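You operate a simulated robot arm through the tools that you are given. There is no shell and no other tool.

You run a simulated robot arm. Do the job below in one go: nothing can be reset, and whatever is moved stays where it is left.

JOB
Cap the four open pipe ends, each with the cap of its size.
Fine: press each cap home.

It is judged by the outcome, as a careful person would: the job done as asked, and still so three seconds after it is handed in. It fails if anything else is knocked over, pushed out of place, dropped, spilled or broken. Lids that push on must go on centred and level and be pressed home; caps that screw on are set level and turned clockwise until they are tight.

ROBOT AND FRAMES
A 6-joint arm with a two-finger parallel gripper, fixed in place. Base frame: the origin is on the floor under the middle of its stand, x ahead of it, y to its left, z up; the work surface is at about z = 0.58. Lengths are in m, angles in degrees, forces in N, time in s.
With the tool pointing down near the work surface it reaches from about 0.14 to 0.64 m from the base axis. Its first joint turns from -66.0 to 66.0 degrees. Payload 2.9 kg.
Tool frame: the origin (TCP) lies between the finger pads and is the grasp point; the fingertips stand 0.03 m ahead of it; z points along the fingers, y is the line along which they close. Largest opening 0.11 m; finger width 0.02, thickness 0.01; the body of the gripper, 0.048 by 0.112 m, starts 0.055 m behind the TCP.
Orientation is that of the tool frame in the base frame, as a unit quaternion [x, y, z, w]. With the fingers straight down and closing along the base's y, the tool's x points along the base's -x, its y along +y and its z along -z.

CONTROLS
- The arm moves only by the tool play_rows. Its argument "steps" is a list of rows, each an object of numbers (a shift or turn left out is 0, a gripper value left out holds the last): "rx", "ry", "rz": the turn, a rotation vector about the tool's x, y, z in units of 5 degrees (1.0 is 5 degrees); "x", "y", "z": the shift along the tool's x, y, z in units of 20 mm (1.0 is 20 mm); "gripper": the opening, from 0 (shut) to 1 (fully open). In form: [{"rx": .., "ry": .., "rz": .., "x": .., "y": .., "z": .., "gripper": ..}, ...]. A call has 1 to 20 rows; each row shifts and turns the commanded pose from where the row before left it, along the tool's axes as they then stand. A call with a number of a shift or a turn outside -1 to 1 is refused whole. Rows are played at 5 a second. More than 0.05 m and 8.6 degrees between two rows, or a gripper value outside its range, and nothing of the call is played. A pose out of reach is approached as far as the arm can. The call stops where the force on the tool passes 40 N (or 10 N more than at its start, if that is more) or the arm is blocked; 0.2 s more then pass. Each finger travels about 0.108 m/s and halts on what it meets, pressing with about 41 N; the grip force reading is that of the motor and also rises with nothing between the fingers. The clock runs only during rows and for 0.2 s after the last one: add rows that do not move to give the fingers time. The reply holds the time, the measured pose of the TCP, the force on the tool along the base axes, the opening and the grip force, in the units named above and with some noise, with the torque about the TCP (base axes, N m) and any sound that the robot's microphone picked up, and new pictures: "views" is both (left out), scene, wrist or none.
- Cameras (640 x 400 px; columns grow to the right, rows downward): "scene" is fixed at [0.0687, 0.4256, 1.3841]; the picture's right is [-0.83, -0.55, 0.00], its down [-0.31, 0.46, -0.83] and it looks along [0.46, -0.69, -0.56] (base axes); focal length 362 px, centre (320, 200). "wrist" rides on the gripper at [0.072, 0.017, -0.103] in the tool frame; the picture's right is [-0.23, 0.97, 0.00], its down [-0.76, -0.18, -0.62] and it looks along [-0.61, -0.14, 0.78] (tool axes); focal length 222 px, centre (320, 200). There is no depth. A picture from a camera that has moved, and an enlarged one, comes with that camera's place and axes in the base frame and with its lens.
- enlarge(camera, box): a new picture of the part [left, top, right, bottom] of that camera's present view, enlarged. The clock stands still meanwhile.
- sign_off(): hands the job in; it is judged then, once.

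Places have to be worked out from the pictures, the camera data and where the tool is seen. Open the gripper and draw the arm clear of the work before you hand the job in, unless the task says otherwise.

The tools are called after "Request:" as name(argument=value, ...) on one line, values as JSON. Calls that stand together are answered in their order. play_rows: Moves the arm, as the interface text tells. Its arguments: {"type":"object","properties":{"steps":{"type":"array"},"views":{"type":"string","enum":["both","scene","wrist","none"]}},"required":["steps"]} The other tools are called the same way: enlarge (camera, box) takes an enlarged picture of a part of a camera's view; sign_off () hands the job in.

At the start:

```text
time_s: 0.0
tcp_pos: [0.4071, -0.2309, 0.938]
tool_rot: [0.0, 1.0, 0.0, 0.0]
contact_force: [0.8, -0.7, -0.3]
torque: [-0.04, -0.01, -0.03]
finger_gap: 0.1097
grasp_force: 0.1
```

scene: 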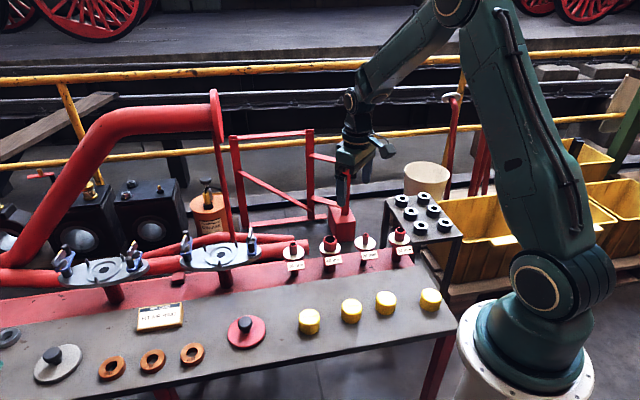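
wrist: 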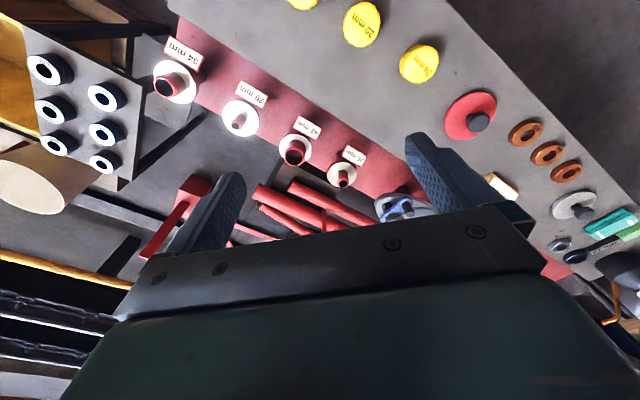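

I'll look closely at the pipe ends and the yellow caps first, to read the sizes.

Request:
enlarge(camera="scene", box=[270, 220, 460, 340])

Request:
enlarge(camera="wrist", box=[130, 30, 370, 190])

Request:
enlarge(camera="wrist", box=[270, 0, 510, 150])

```text
3.33 times, centred on (365, 280) of scene
camera zoom: at [0.0687, 0.4256, 1.3841], right [-0.83, -0.55, 0.0], down [-0.31, 0.46, -0.83], along [0.46, -0.69, -0.56], focal length 1207 px, centre (170, -67)
```

zoom: 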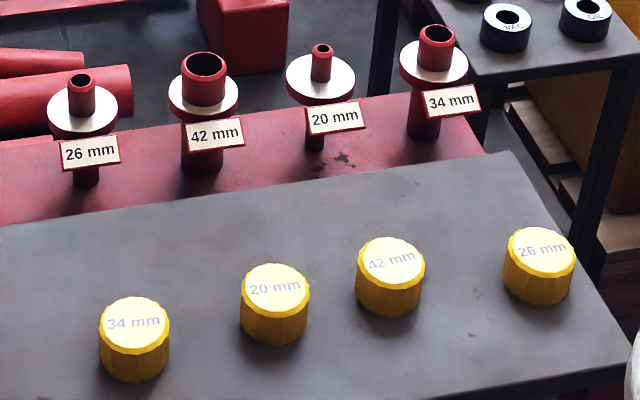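

```text
2.50 times, centred on (250, 110) of wrist
camera zoom: at [0.3344, -0.2149, 1.043], right [0.23, 0.97, 0.0], down [0.76, -0.18, 0.62], along [0.61, -0.14, -0.78], focal length 555 px, centre (495, 425)
```

zoom: 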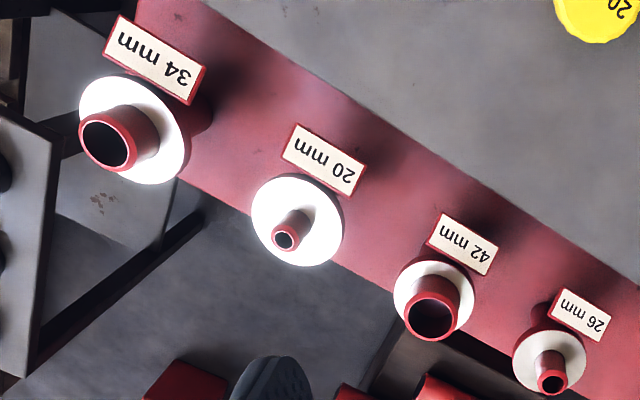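

```text
2.67 times, centred on (390, 75) of wrist
camera zoom: at [0.3344, -0.2149, 1.043], right [0.23, 0.97, 0.0], down [0.76, -0.18, 0.62], along [0.61, -0.14, -0.78], focal length 592 px, centre (133, 533)
```

zoom: 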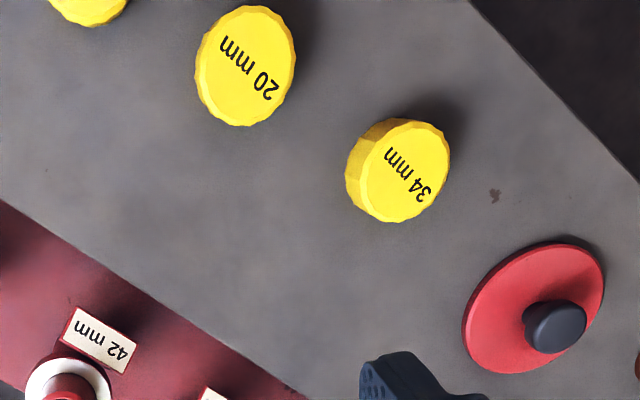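

The labels read clearly. The caps from left to right in the scene are 34, 20, 42 and 26, and the pipes are 26, 42, 20 and 34. By triangulation the cap tops are at z≈0.614 and the pipe tops at z≈0.665, both rows running at about 45°. I'll turn the gripper 45° so it closes along the rows, then hover above the 34 mm cap near (0.427,-0.062).

Request:
play_rows(steps=[{"rz": 1}, {"rz": 1}, {"rz": 1}, {"rz": 1}, {"rz": 1}, {"rz": 1}, {"rz": 1}, {"rz": 1}, {"rz": 1}, {"x": 0.587, "y": 0.744, "z": 0.99}, {"x": 0.587, "y": 0.744, "z": 0.99}, {"x": 0.587, "y": 0.744, "z": 0.99}, {"x": 0.587, "y": 0.744, "z": 0.99}, {"x": 0.587, "y": 0.744, "z": 0.99}, {"x": 0.587, "y": 0.744, "z": 0.99}, {"x": 0.587, "y": 0.744, "z": 0.99}, {"x": 0.587, "y": 0.744, "z": 0.99}, {"x": 0.587, "y": 0.744, "z": 0.99}, {}])

```text
time_s: 4.0
tcp_pos: [0.429, -0.0594, 0.7605]
tool_rot: [0.382, 0.924, 0.0, 0.0]
contact_force: [0.0, -0.2, 0.4]
torque: [0.02, -0.01, -0.01]
finger_gap: 0.1099
grasp_force: 0.0
camera wrist: at [0.3886, 0.0014, 0.865], right [0.85, 0.53, 0.0], down [0.41, -0.66, 0.62], along [0.33, -0.53, -0.78], focal length 222 px, centre (320, 200)
```

scene: 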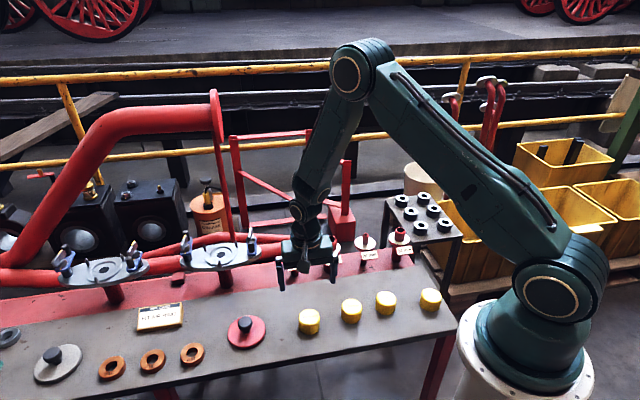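
wrist: 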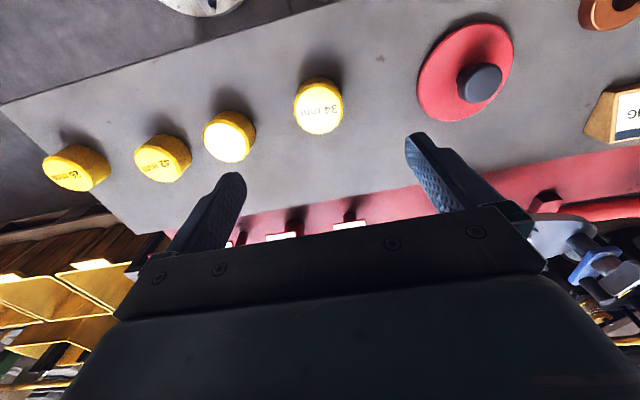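

The cap sits almost under the tool axis. I'll enlarge it to measure the centre offset exactly.

Request:
enlarge(camera="wrist", box=[272, 72, 368, 132])

Request:
enlarge(camera="wrist", box=[160, 100, 500, 300])

```text
6.67 times, centred on (320, 102) of wrist
camera zoom: at [0.3886, 0.0014, 0.865], right [0.85, 0.53, 0.0], down [0.41, -0.66, 0.62], along [0.33, -0.53, -0.78], focal length 1481 px, centre (320, 853)
```

zoom: 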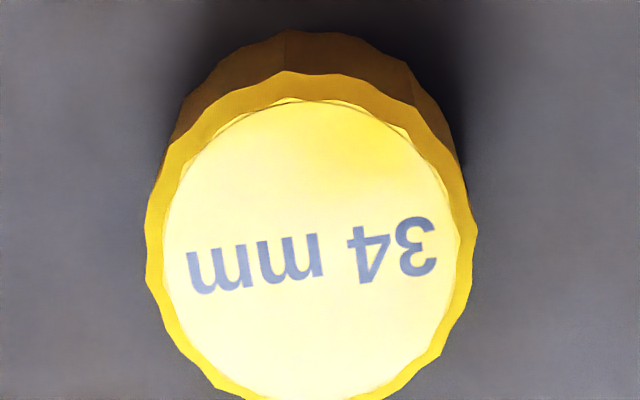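

```text
1.88 times, centred on (330, 200) of wrist
camera zoom: at [0.3886, 0.0014, 0.865], right [0.85, 0.53, 0.0], down [0.41, -0.66, 0.62], along [0.33, -0.53, -0.78], focal length 418 px, centre (301, 200)
```

zoom: 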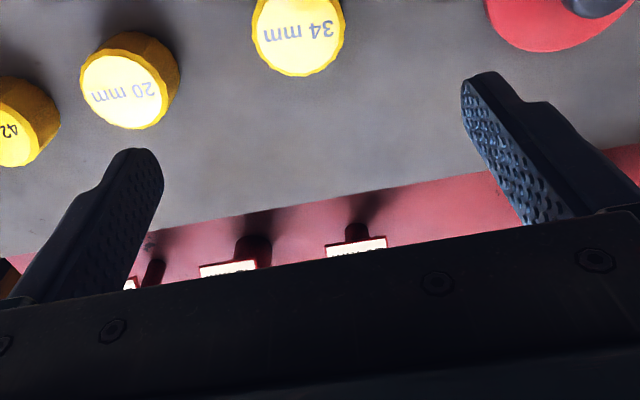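

The cap centre seems to be about 3 mm from the axis in tool x. I'll descend straight down to z≈0.66, still above the cap, and measure again from closer. That also calibrates the camera.

Request:
play_rows(steps=[{"z": 1}, {"z": 1}, {"z": 1}, {"z": 1}, {"z": 1}, {}], views="wrist")

Request:
enlarge(camera="wrist", box=[240, 100, 400, 200])

Request:
enlarge(camera="scene", box=[260, 250, 372, 320])

```text
time_s: 5.4
tcp_pos: [0.4282, -0.0615, 0.6587]
tool_rot: [0.384, 0.924, 0.0, 0.0]
contact_force: [-0.6, -0.4, 0.5]
torque: [-0.03, -0.03, -0.01]
finger_gap: 0.1101
grasp_force: 0.0
camera wrist: at [0.3885, 0.0007, 0.7629], right [0.85, 0.53, 0.0], down [0.41, -0.66, 0.62], along [0.33, -0.53, -0.78], focal length 222 px, centre (320, 200)
```

wrist: 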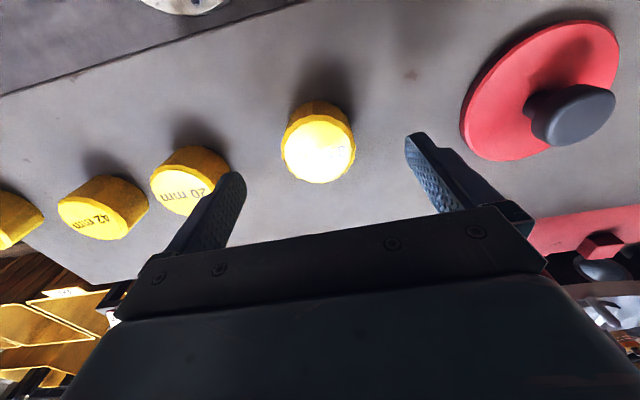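

```text
4.00 times, centred on (320, 150) of wrist
camera zoom: at [0.3885, 0.0007, 0.7629], right [0.85, 0.53, 0.0], down [0.41, -0.66, 0.62], along [0.33, -0.53, -0.78], focal length 888 px, centre (320, 400)
```

zoom: 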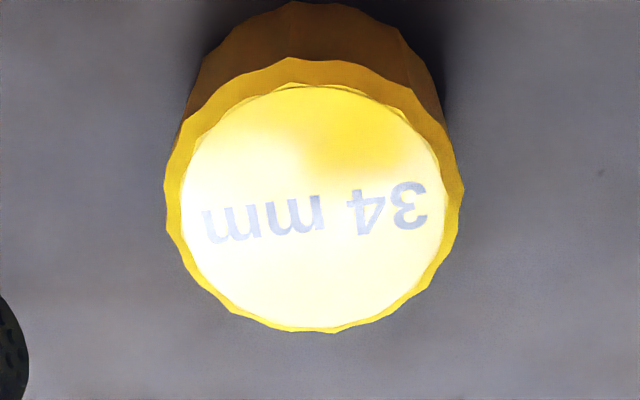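

```text
5.71 times, centred on (316, 285) of scene
camera zoom: at [0.0687, 0.4256, 1.3841], right [-0.83, -0.55, 0.0], down [-0.31, 0.46, -0.83], along [0.46, -0.69, -0.56], focal length 2069 px, centre (343, -286)
```

zoom: 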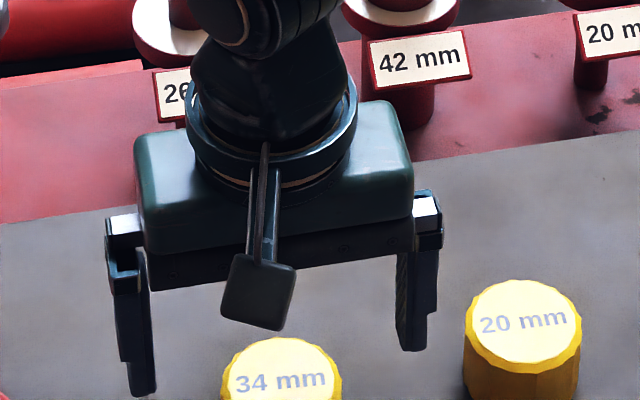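

After correcting for perspective, the cap is within about 0.3 mm of the axis in tool x and about 1 mm off in tool y. I'll trim that, lower the fingertips to about 20 mm below the cap top so they stay clear of the collar later, and close.

Request:
play_rows(steps=[{"x": 0.02, "y": -0.05, "z": 0.6}, {"z": 0.6}, {"z": 0.6}, {}, {"gripper": 0.6}, {"gripper": 0.6}, {"gripper": 0.4}, {"gripper": 0.4}, {"gripper": 0.4}, {"gripper": 0.4}], views="both")

Request:
enlarge(camera="wrist", box=[224, 120, 416, 240])

```text
time_s: 7.6
tcp_pos: [0.4277, -0.0608, 0.6243]
tool_rot: [0.383, 0.924, 0.0, 0.0]
contact_force: [-0.4, -0.1, -0.3]
torque: [0.01, -0.01, -0.01]
finger_gap: 0.0534
grasp_force: 41.3
camera wrist: at [0.388, 0.0005, 0.7282], right [0.85, 0.53, 0.0], down [0.41, -0.66, 0.62], along [0.33, -0.53, -0.78], focal length 222 px, centre (320, 200)
```

scene: 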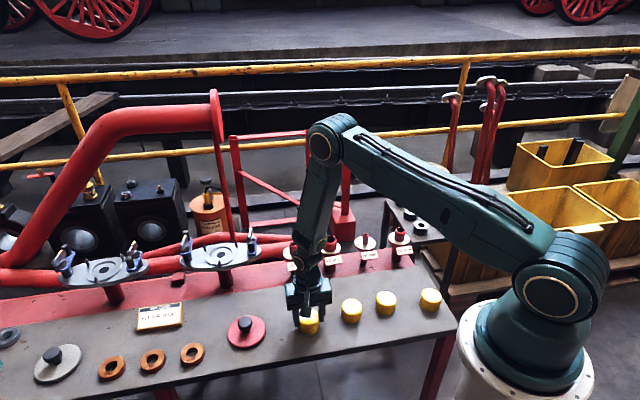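
wrist: 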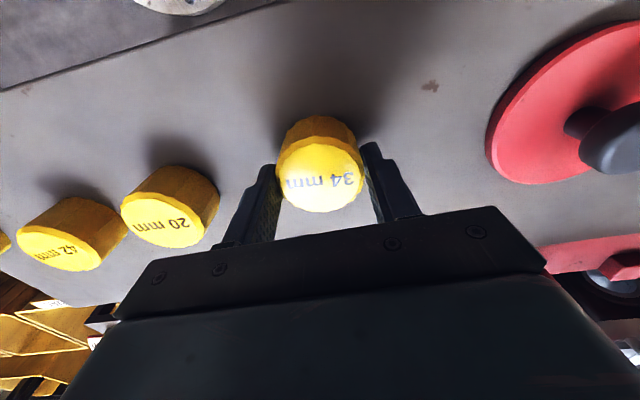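

```text
3.33 times, centred on (320, 180) of wrist
camera zoom: at [0.388, 0.0005, 0.7282], right [0.85, 0.53, 0.0], down [0.41, -0.66, 0.62], along [0.33, -0.53, -0.78], focal length 740 px, centre (320, 267)
```

zoom: 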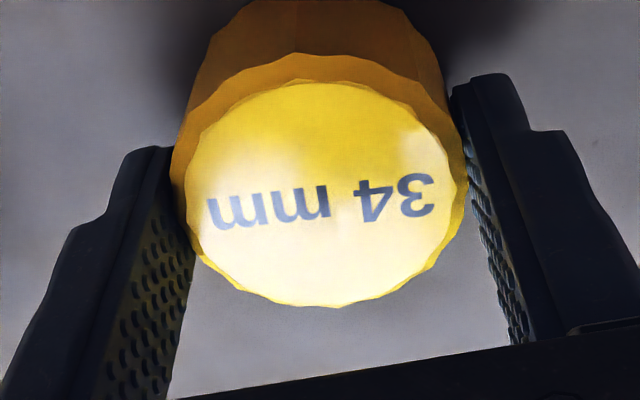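

The 34 mm cap is held at a 53 mm gap and sits centred on the tool axis to within about 0.3 mm. I'll lift it straight up to about z = 0.76 and check it.

Request:
play_rows(steps=[{"z": -0.5}, {"z": -1}, {"z": -1}, {"z": -1}, {"z": -1}, {"z": -1}, {"z": -1}, {"z": -0.25}, {}], views="both")

```text
time_s: 9.6
tcp_pos: [0.4277, -0.0625, 0.7598]
tool_rot: [0.383, 0.924, -0.001, 0.001]
contact_force: [0.2, 0.4, -1.0]
torque: [0.0, 0.01, 0.02]
finger_gap: 0.0531
grasp_force: 41.2
camera wrist: at [0.3869, 0.0, 0.8641], right [0.85, 0.53, 0.0], down [0.41, -0.66, 0.62], along [0.33, -0.53, -0.78], focal length 222 px, centre (320, 200)
```

scene: 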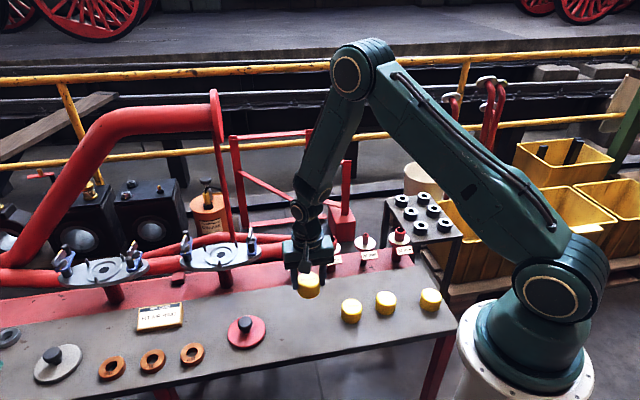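
wrist: 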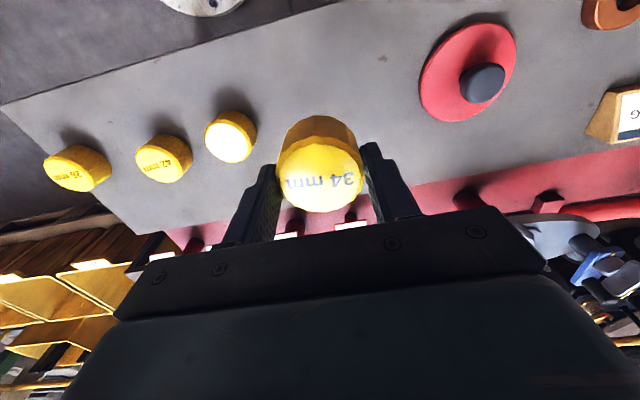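

The cap came up level and firmly held. I'll carry it to the far side of the 34 mm pipe, about 45 mm beyond it, so the wrist camera can look almost straight down on the bare pipe end.

Request:
play_rows(steps=[{"x": -0.4, "y": -0.47}, {"x": -0.831, "y": -0.98}, {"x": -0.831, "y": -0.98}, {"x": -0.831, "y": -0.98}, {"x": -0.831, "y": -0.98}, {"x": -0.831, "y": -0.98}, {"x": -0.831, "y": -0.98}, {"x": -0.831, "y": -0.98}, {"x": -0.831, "y": -0.98}, {"x": -0.831, "y": -0.98}, {"x": -0.831, "y": -0.98}, {"x": -0.831, "y": -0.98}, {"x": -0.831, "y": -0.98}, {"x": -0.831, "y": -0.98}, {"x": -0.831, "y": -0.98}, {"x": -0.831, "y": -0.98}, {"x": -0.831, "y": -0.98}, {"x": -0.431, "y": -0.51}, {}, {}], views="both")

Request:
enlarge(camera="wrist", box=[240, 20, 400, 120])

```text
time_s: 13.8
tcp_pos: [0.3918, -0.4953, 0.759]
tool_rot: [0.383, 0.924, 0.0, 0.0]
contact_force: [0.3, -0.4, -0.8]
torque: [-0.01, 0.0, 0.01]
finger_gap: 0.0533
grasp_force: 41.1
camera wrist: at [0.3506, -0.4344, 0.8628], right [0.85, 0.53, 0.0], down [0.41, -0.66, 0.62], along [0.33, -0.53, -0.78], focal length 222 px, centre (320, 200)
```

scene: 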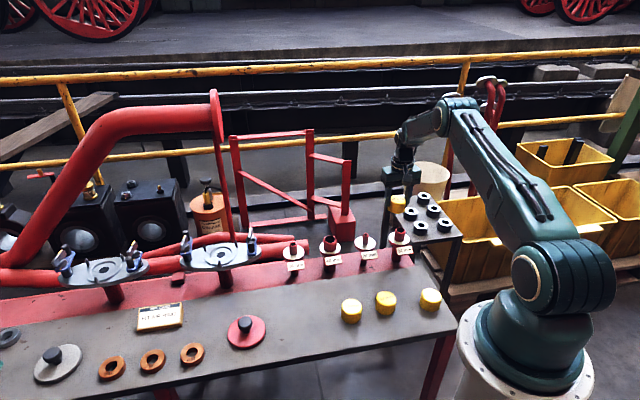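
wrist: 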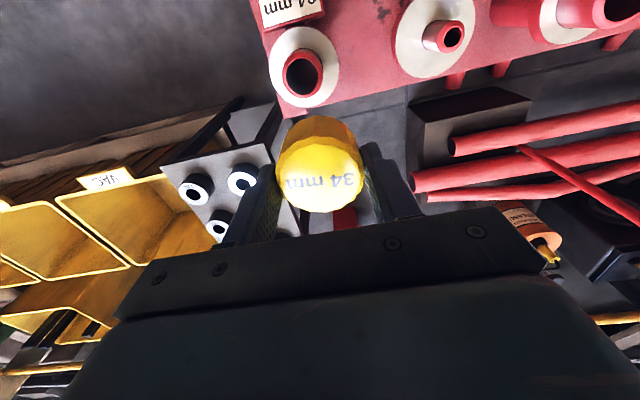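

```text
4.00 times, centred on (320, 70) of wrist
camera zoom: at [0.3506, -0.4344, 0.8628], right [0.85, 0.53, 0.0], down [0.41, -0.66, 0.62], along [0.33, -0.53, -0.78], focal length 888 px, centre (320, 720)
```

zoom: 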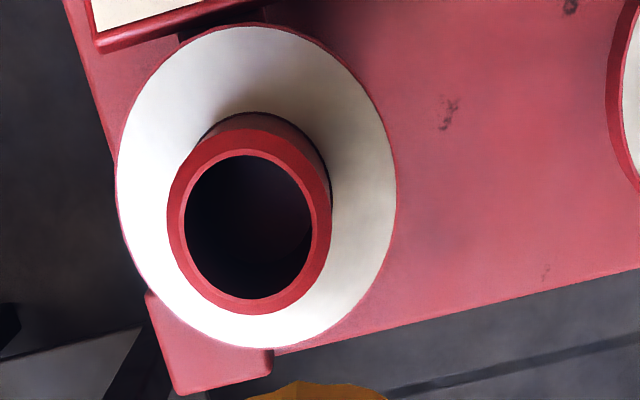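

From here the bare 34 mm pipe end sits at tool offset x≈+43 mm, y≈−4 mm. I'll move the cap over it and check the alignment from the scene camera.

Request:
play_rows(steps=[{"x": 0.72, "y": -0.07}, {"x": 0.72, "y": -0.07}, {"x": 0.725, "y": -0.07}, {}, {}], views="wrist")

Request:
enlarge(camera="scene", box=[368, 200, 432, 240])

Request:
enlarge(camera="scene", box=[350, 180, 446, 240])

```text
time_s: 15.0
tcp_pos: [0.3579, -0.4678, 0.7594]
tool_rot: [0.383, 0.924, -0.001, 0.0]
contact_force: [0.5, -0.1, -0.6]
torque: [0.02, 0.01, -0.05]
finger_gap: 0.0532
grasp_force: 40.8
camera wrist: at [0.3175, -0.4062, 0.8636], right [0.85, 0.53, 0.0], down [0.41, -0.66, 0.62], along [0.33, -0.53, -0.78], focal length 222 px, centre (320, 200)
```

wrist: 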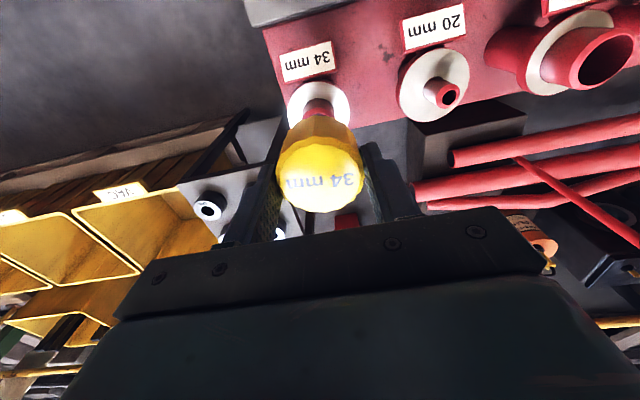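

```text
10.00 times, centred on (400, 220) of scene
camera zoom: at [0.0687, 0.4256, 1.3841], right [-0.83, -0.55, 0.0], down [-0.31, 0.46, -0.83], along [0.46, -0.69, -0.56], focal length 3621 px, centre (-480, 0)
```

zoom: 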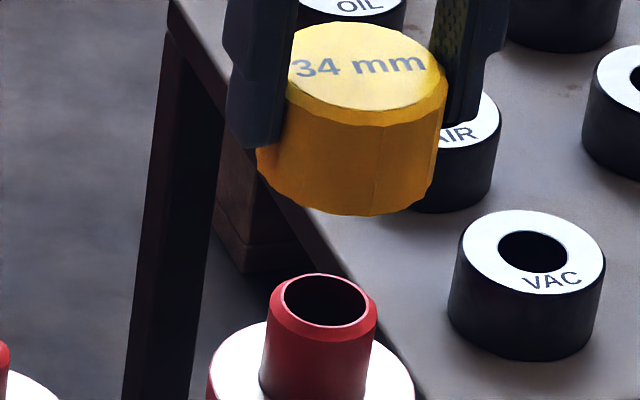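

```text
6.67 times, centred on (398, 210) of scene
camera zoom: at [0.0687, 0.4256, 1.3841], right [-0.83, -0.55, 0.0], down [-0.31, 0.46, -0.83], along [0.46, -0.69, -0.56], focal length 2414 px, centre (-200, 133)
```

zoom: 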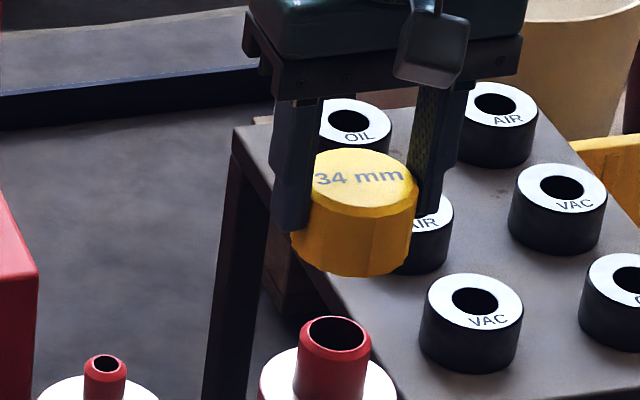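

I'll zoom in tighter to measure how the cap sits relative to the pipe axis.

Request:
enlarge(camera="scene", box=[388, 200, 420, 220])

Request:
enlarge(camera="scene", box=[386, 224, 418, 244])

Request:
enlarge(camera="wrist", box=[256, 60, 416, 160])

```text
16.00 times, centred on (404, 210) of scene
camera zoom: at [0.0687, 0.4256, 1.3841], right [-0.83, -0.55, 0.0], down [-0.31, 0.46, -0.83], along [0.46, -0.69, -0.56], focal length 5794 px, centre (-1024, 40)
```

zoom: 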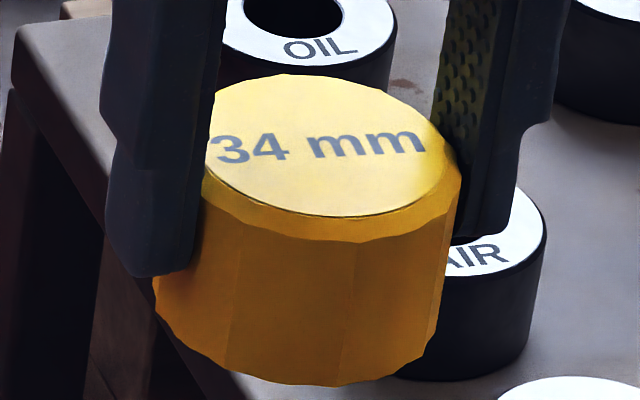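

```text
16.00 times, centred on (402, 234) of scene
camera zoom: at [0.0687, 0.4256, 1.3841], right [-0.83, -0.55, 0.0], down [-0.31, 0.46, -0.83], along [0.46, -0.69, -0.56], focal length 5794 px, centre (-992, -344)
```

zoom: 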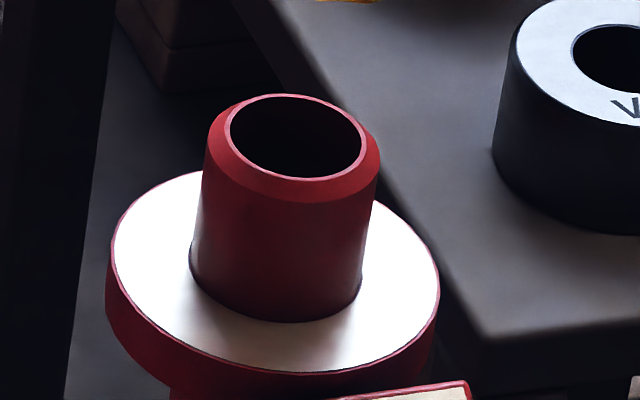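

```text
4.00 times, centred on (336, 110) of wrist
camera zoom: at [0.3175, -0.4062, 0.8636], right [0.85, 0.53, 0.0], down [0.41, -0.66, 0.62], along [0.33, -0.53, -0.78], focal length 888 px, centre (256, 560)
```

zoom: 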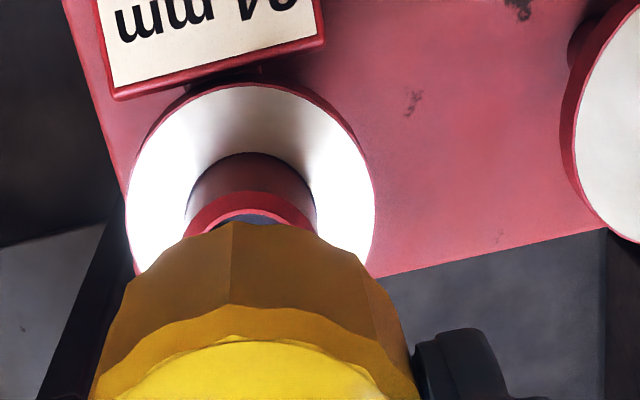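

Using the known 34 mm diameter, the pipe rim lies slightly lower than I first estimated, with its top at about 0.659. That calls for a correction of about −1.4 mm in x and −1.0 mm in y. I'll apply it, lower the cap to just above the pipe end, and recheck both views.

Request:
play_rows(steps=[{"x": -0.07, "y": -0.05, "z": 0.5}, {"z": 0.6}, {"z": 0.6}, {"z": 0.4}, {}, {}], views="wrist")

Request:
enlarge(camera="scene", box=[382, 210, 422, 235])

Request:
enlarge(camera="wrist", box=[240, 90, 400, 190])

```text
time_s: 16.4
tcp_pos: [0.3575, -0.4708, 0.717]
tool_rot: [0.383, 0.924, 0.0, 0.0]
contact_force: [0.5, -0.9, -0.3]
torque: [-0.02, -0.01, -0.02]
finger_gap: 0.0532
grasp_force: 41.0
camera wrist: at [0.3175, -0.4081, 0.8211], right [0.85, 0.53, 0.0], down [0.41, -0.66, 0.62], along [0.33, -0.53, -0.78], focal length 222 px, centre (320, 200)
```

wrist: 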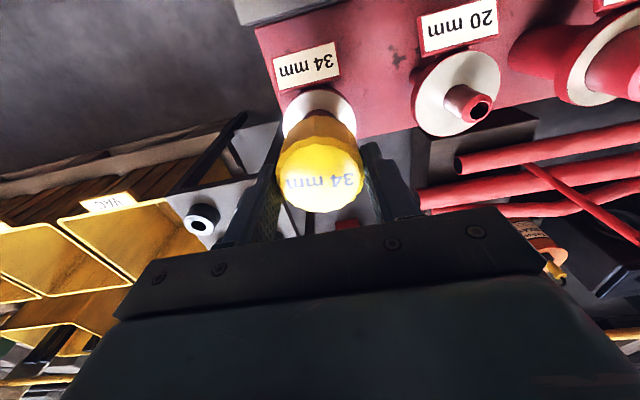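

```text
16.00 times, centred on (402, 222) of scene
camera zoom: at [0.0687, 0.4256, 1.3841], right [-0.83, -0.55, 0.0], down [-0.31, 0.46, -0.83], along [0.46, -0.69, -0.56], focal length 5794 px, centre (-992, -160)
```

zoom: 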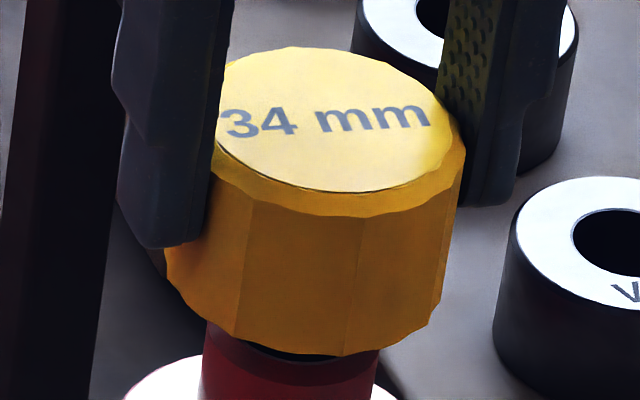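

```text
4.00 times, centred on (320, 140) of wrist
camera zoom: at [0.3175, -0.4081, 0.8211], right [0.85, 0.53, 0.0], down [0.41, -0.66, 0.62], along [0.33, -0.53, -0.78], focal length 888 px, centre (320, 440)
```

zoom: 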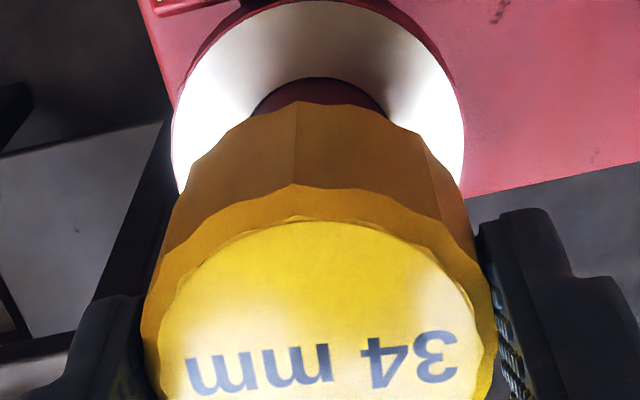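

The lateral alignment is within about 0.3 mm, and the height geometry agrees with the cap being centred, with its bottom about 13 mm above the pipe's chamfered top. I'll descend gently and watch the force.

Request:
play_rows(steps=[{"z": 0.3}, {"z": 0.3}, {"z": 0.2}, {"z": 0.1}, {}], views="none")

Request:
enlarge(camera="scene", box=[382, 218, 422, 243])

```text
time_s: 17.6
tcp_pos: [0.3576, -0.4712, 0.7]
tool_rot: [0.383, 0.924, 0.001, 0.0]
contact_force: [0.5, -0.1, -0.2]
torque: [0.01, 0.03, 0.04]
finger_gap: 0.0533
grasp_force: 41.7
```

```text
16.00 times, centred on (402, 230) of scene
camera zoom: at [0.0687, 0.4256, 1.3841], right [-0.83, -0.55, 0.0], down [-0.31, 0.46, -0.83], along [0.46, -0.69, -0.56], focal length 5794 px, centre (-992, -288)
```

zoom: 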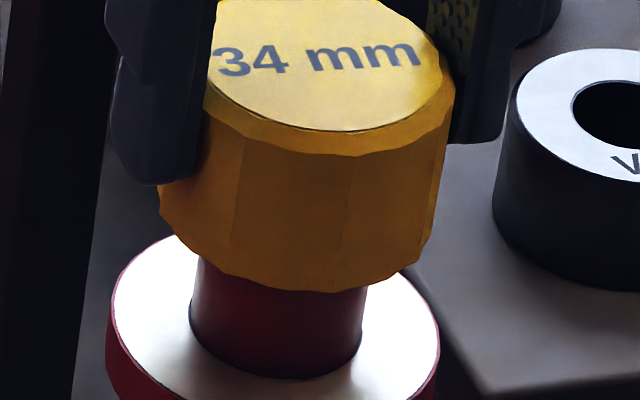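

There's no contact force yet, and the cap bottom is now around the height of the pipe's rim. I'll continue in small steps.

Request:
play_rows(steps=[{"z": 0.1}, {"z": 0.1}, {"z": 0.1}, {"z": 0.1}, {}], views="none")

Request:
enlarge(camera="scene", box=[382, 218, 422, 243])

```text
time_s: 18.8
tcp_pos: [0.3574, -0.4708, 0.6908]
tool_rot: [0.383, 0.924, 0.0, 0.0]
contact_force: [0.2, 0.2, -0.5]
torque: [0.0, -0.03, -0.01]
finger_gap: 0.0531
grasp_force: 41.2
```

```text
16.00 times, centred on (402, 230) of scene
camera zoom: at [0.0687, 0.4256, 1.3841], right [-0.83, -0.55, 0.0], down [-0.31, 0.46, -0.83], along [0.46, -0.69, -0.56], focal length 5794 px, centre (-992, -288)
```

zoom: 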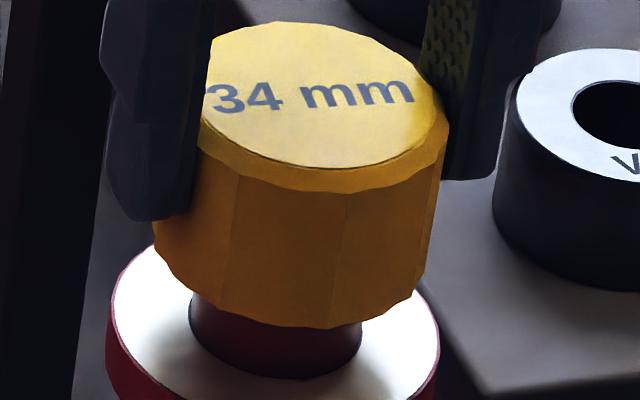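

Still free. The cap seems to be sliding over the pipe, so I'll keep going.

Request:
play_rows(steps=[{"z": 0.1}, {"z": 0.1}, {"z": 0.1}, {"z": 0.1}, {}], views="none")

Request:
enlarge(camera="scene", box=[382, 218, 422, 243])

Request:
enlarge(camera="wrist", box=[240, 90, 400, 190])

```text
time_s: 20.0
tcp_pos: [0.3569, -0.4716, 0.683]
tool_rot: [0.383, 0.924, 0.001, 0.001]
contact_force: [-0.4, -0.1, 0.1]
torque: [0.01, 0.01, 0.04]
finger_gap: 0.053
grasp_force: 40.8
```

```text
16.00 times, centred on (402, 230) of scene
camera zoom: at [0.0687, 0.4256, 1.3841], right [-0.83, -0.55, 0.0], down [-0.31, 0.46, -0.83], along [0.46, -0.69, -0.56], focal length 5794 px, centre (-992, -288)
```

zoom: 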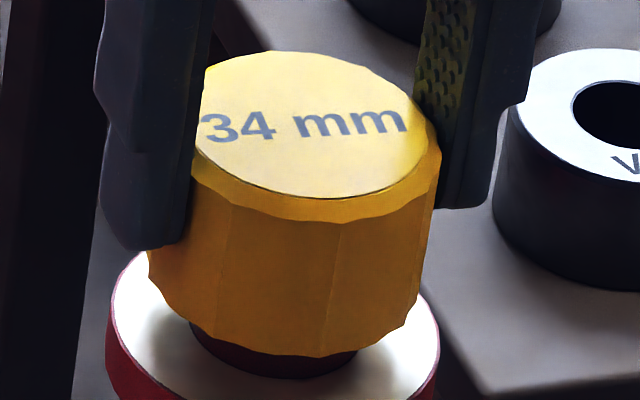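

```text
4.00 times, centred on (320, 140) of wrist
camera zoom: at [0.3179, -0.4089, 0.7877], right [0.85, 0.53, 0.0], down [0.41, -0.66, 0.62], along [0.33, -0.53, -0.78], focal length 888 px, centre (320, 440)
```

zoom: 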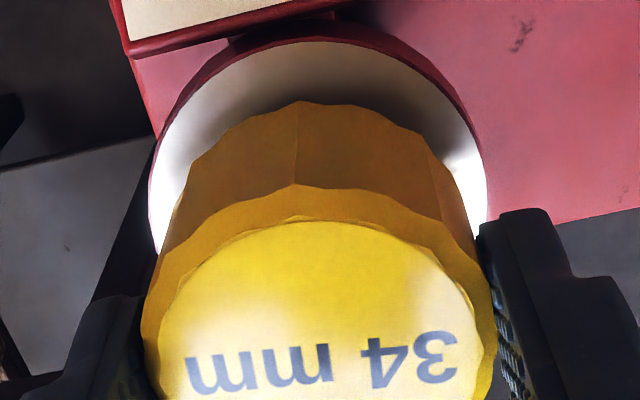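

The cap is sliding down centred on the collar, about 12 mm from seating by my estimate. I'll go on.

Request:
play_rows(steps=[{"z": 0.1}, {"z": 0.1}, {"z": 0.1}, {"z": 0.1}, {}], views="none")

Request:
enlarge(camera="scene", box=[382, 218, 422, 243])

```text
time_s: 21.2
tcp_pos: [0.3579, -0.4714, 0.6758]
tool_rot: [0.383, 0.924, 0.0, 0.0]
contact_force: [-0.1, 0.6, -0.4]
torque: [0.0, -0.03, -0.01]
finger_gap: 0.0531
grasp_force: 40.8
```

```text
16.00 times, centred on (402, 230) of scene
camera zoom: at [0.0687, 0.4256, 1.3841], right [-0.83, -0.55, 0.0], down [-0.31, 0.46, -0.83], along [0.46, -0.69, -0.56], focal length 5794 px, centre (-992, -288)
```

zoom: 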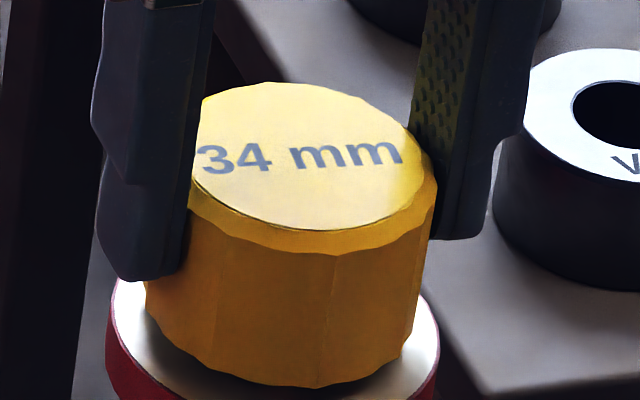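

About 5 mm is left. I'll press on until the force rises.

Request:
play_rows(steps=[{"z": 0.1}, {"z": 0.1}, {"z": 0.05}, {}], views="none")

Request:
enlarge(camera="scene", box=[382, 218, 422, 243])

```text
time_s: 22.2
tcp_pos: [0.3588, -0.4706, 0.6714]
tool_rot: [0.382, 0.924, 0.0, 0.0]
contact_force: [-5.7, 13.8, 32.9]
torque: [0.52, 0.17, 0.32]
finger_gap: 0.0533
grasp_force: 40.9
heard: snap
```

```text
16.00 times, centred on (402, 230) of scene
camera zoom: at [0.0682, 0.4264, 1.3839], right [-0.83, -0.55, 0.0], down [-0.31, 0.46, -0.83], along [0.46, -0.69, -0.56], focal length 5794 px, centre (-992, -288)
```

zoom: 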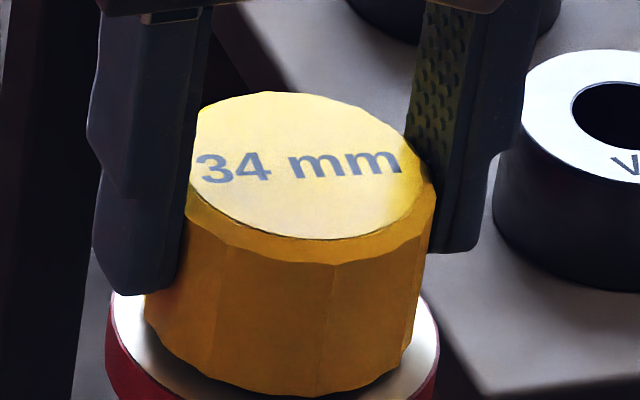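

I heard a snap and the vertical force rose to 33 N, so the cap has clicked on. I'll open the fingers slightly and look.

Request:
play_rows(steps=[{"gripper": 0.65}, {"gripper": 0.65}, {}], views="wrist")

Request:
enlarge(camera="scene", box=[382, 218, 422, 243])

Request:
enlarge(camera="wrist", box=[220, 90, 420, 215])

```text
time_s: 23.0
tcp_pos: [0.3565, -0.4715, 0.6702]
tool_rot: [0.383, 0.924, 0.0, 0.001]
contact_force: [-0.2, 0.0, -0.2]
torque: [-0.04, 0.01, -0.03]
finger_gap: 0.0716
grasp_force: 0.1
camera wrist: at [0.3173, -0.4093, 0.774], right [0.85, 0.53, 0.0], down [0.41, -0.66, 0.62], along [0.33, -0.53, -0.78], focal length 222 px, centre (320, 200)
```

wrist: 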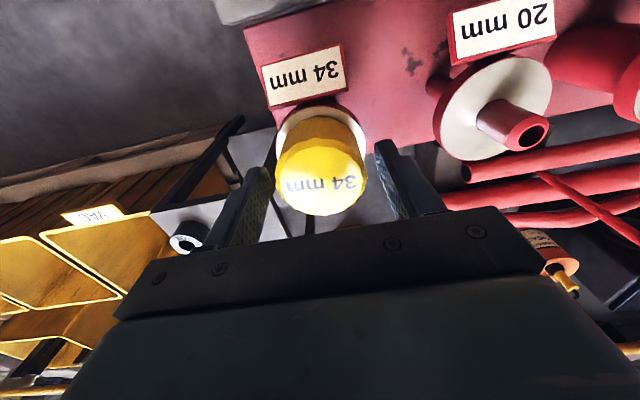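

```text
16.00 times, centred on (402, 230) of scene
camera zoom: at [0.0687, 0.4256, 1.3841], right [-0.83, -0.55, 0.0], down [-0.31, 0.46, -0.83], along [0.46, -0.69, -0.56], focal length 5794 px, centre (-992, -288)
```

zoom: 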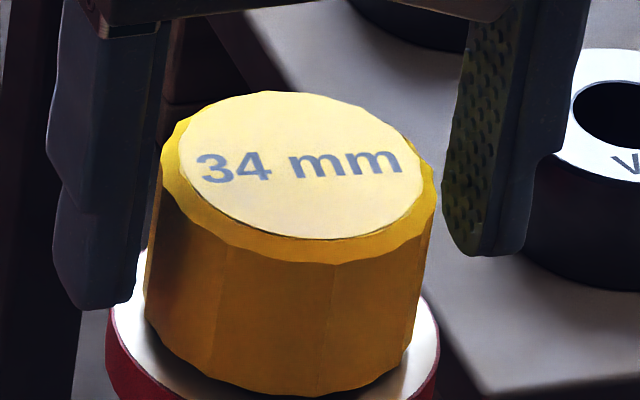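

```text
3.20 times, centred on (320, 152) of wrist
camera zoom: at [0.3173, -0.4093, 0.774], right [0.85, 0.53, 0.0], down [0.41, -0.66, 0.62], along [0.33, -0.53, -0.78], focal length 711 px, centre (320, 352)
```

zoom: 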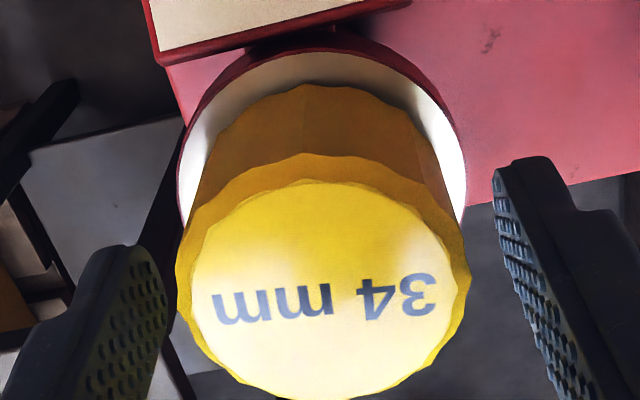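

I want to see whether the cap really reaches its seat, so I'll zoom in on the gap between the cap's lower rim and the collar.

Request:
enlarge(camera="scene", box=[384, 228, 416, 248])

Request:
enlarge(camera="wrist", box=[270, 95, 370, 157])

```text
16.00 times, centred on (400, 238) of scene
camera zoom: at [0.0687, 0.4256, 1.3841], right [-0.83, -0.55, 0.0], down [-0.31, 0.46, -0.83], along [0.46, -0.69, -0.56], focal length 5794 px, centre (-960, -408)
```

zoom: 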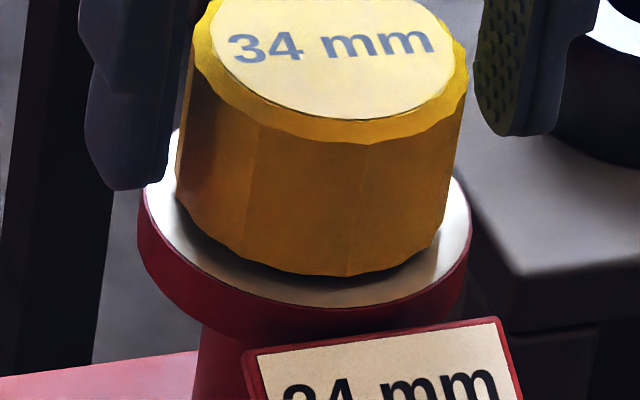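

```text
6.40 times, centred on (320, 126) of wrist
camera zoom: at [0.3173, -0.4093, 0.774], right [0.85, 0.53, 0.0], down [0.41, -0.66, 0.62], along [0.33, -0.53, -0.78], focal length 1422 px, centre (320, 674)
```

zoom: 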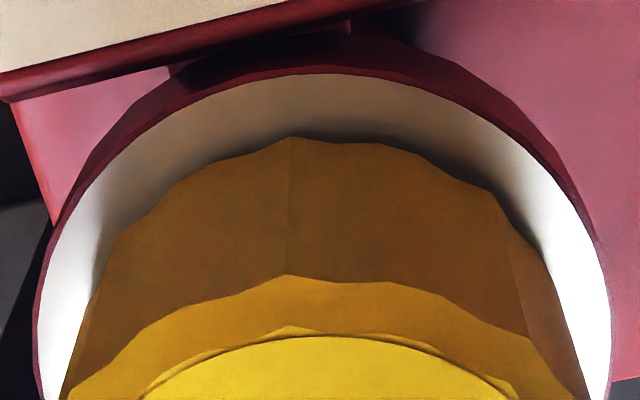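

There seems to be a small shadow gap of about 3 mm. To make sure the cap is home, I'll rise, close the fingers and press straight down on the middle of the cap.

Request:
play_rows(steps=[{"z": -1}, {"z": -1}, {"z": -0.5}, {"gripper": 0}, {}, {}, {}], views="none")

Request:
play_rows(steps=[{"z": 0.5}, {"z": 0.4}, {"z": 0.2}, {"z": 0.1}, {"z": 0.1}, {"z": 0.1}, {"z": 0.1}, {}], views="wrist")

Request:
enlarge(camera="scene", box=[384, 228, 416, 248])

```text
time_s: 24.6
tcp_pos: [0.3582, -0.472, 0.7211]
tool_rot: [0.383, 0.924, 0.0, 0.0]
contact_force: [0.3, 0.1, 0.0]
torque: [0.02, 0.0, -0.01]
finger_gap: 0.0
grasp_force: 37.6
```

```text
time_s: 26.1
tcp_pos: [0.3577, -0.471, 0.6974]
tool_rot: [0.382, 0.924, 0.0, 0.001]
contact_force: [-3.6, 5.1, 10.0]
torque: [0.18, 0.14, 0.02]
finger_gap: 0.0
grasp_force: 37.4
stopped in row 7: the force on the tool passed its limit at 44 N (the readings are from after the stop); the commanded pose is now the measured one
camera wrist: at [0.3178, -0.4096, 0.8007], right [0.85, 0.53, 0.0], down [0.41, -0.66, 0.62], along [0.33, -0.53, -0.78], focal length 222 px, centre (320, 200)
```

wrist: 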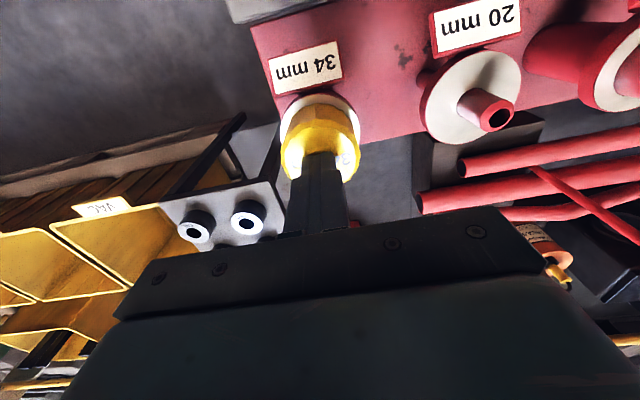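

```text
16.00 times, centred on (400, 238) of scene
camera zoom: at [0.0685, 0.4259, 1.384], right [-0.83, -0.55, 0.0], down [-0.31, 0.46, -0.83], along [0.46, -0.69, -0.56], focal length 5794 px, centre (-960, -408)
```

zoom: 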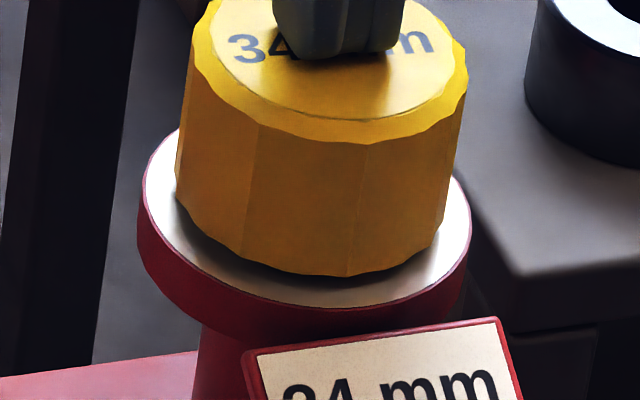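

I pressed with 44 N and the cap didn't move, so it is seated hard and level after its snap. Next I'll rise and hover over the remaining bare pipes, starting with the 20 mm one, to measure each one precisely with the empty gripper.

Request:
play_rows(steps=[{"z": -1}, {"z": -1}, {"z": -1}, {"z": -0.13}, {"y": 0.95}, {"y": 0.95}, {"y": 0.95}, {"y": 0.95}, {"y": 0.95}, {"y": 0.95}, {}, {}], views="both")

Request:
enlarge(camera="wrist", box=[260, 70, 380, 145])

Request:
enlarge(camera="scene", box=[382, 225, 422, 250])

```text
time_s: 28.6
tcp_pos: [0.4383, -0.3898, 0.7584]
tool_rot: [0.383, 0.924, 0.0, 0.001]
contact_force: [0.3, -0.2, 0.0]
torque: [0.03, -0.01, -0.01]
finger_gap: 0.0
grasp_force: 37.7
camera wrist: at [0.3983, -0.3281, 0.8623], right [0.85, 0.53, 0.0], down [0.41, -0.66, 0.62], along [0.33, -0.53, -0.78], focal length 222 px, centre (320, 200)
```

scene: 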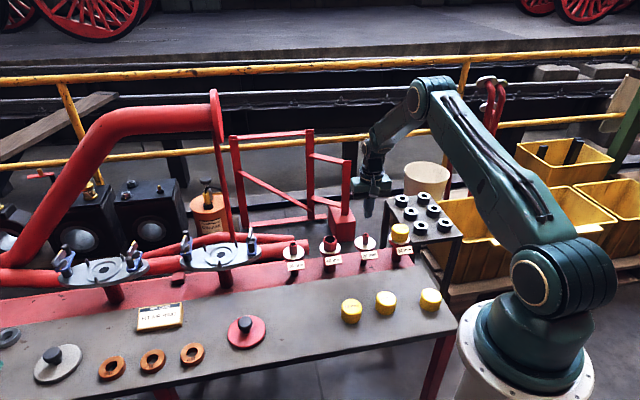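
wrist: 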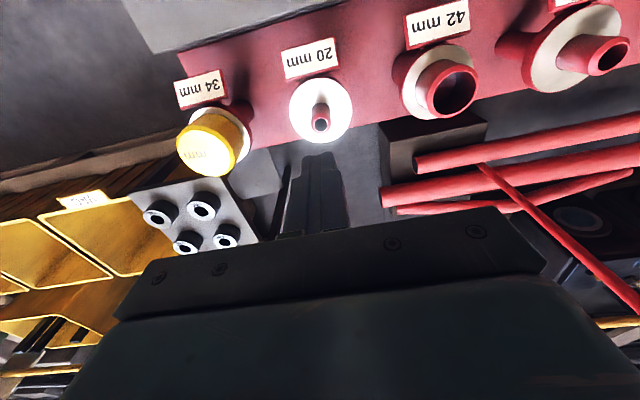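

```text
5.33 times, centred on (320, 108) of wrist
camera zoom: at [0.3983, -0.3281, 0.8623], right [0.85, 0.53, 0.0], down [0.41, -0.66, 0.62], along [0.33, -0.53, -0.78], focal length 1185 px, centre (320, 693)
```

zoom: 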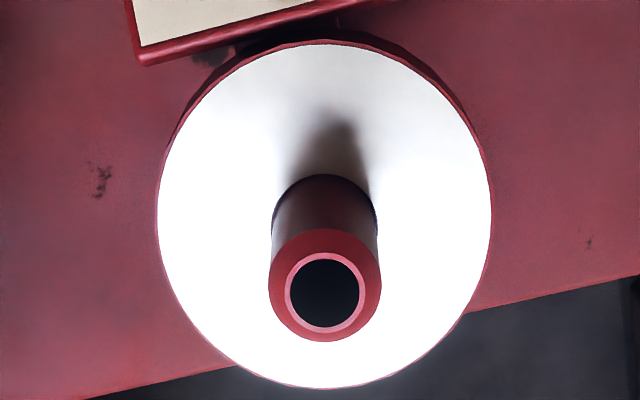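

```text
16.00 times, centred on (402, 238) of scene
camera zoom: at [0.0687, 0.4256, 1.3841], right [-0.83, -0.55, 0.0], down [-0.31, 0.46, -0.83], along [0.46, -0.69, -0.56], focal length 5794 px, centre (-992, -400)
```

zoom: 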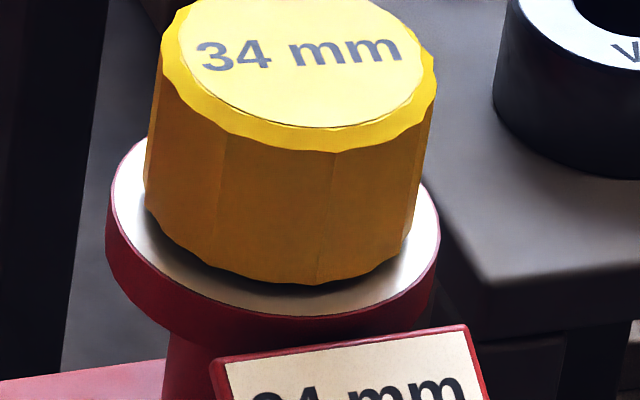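

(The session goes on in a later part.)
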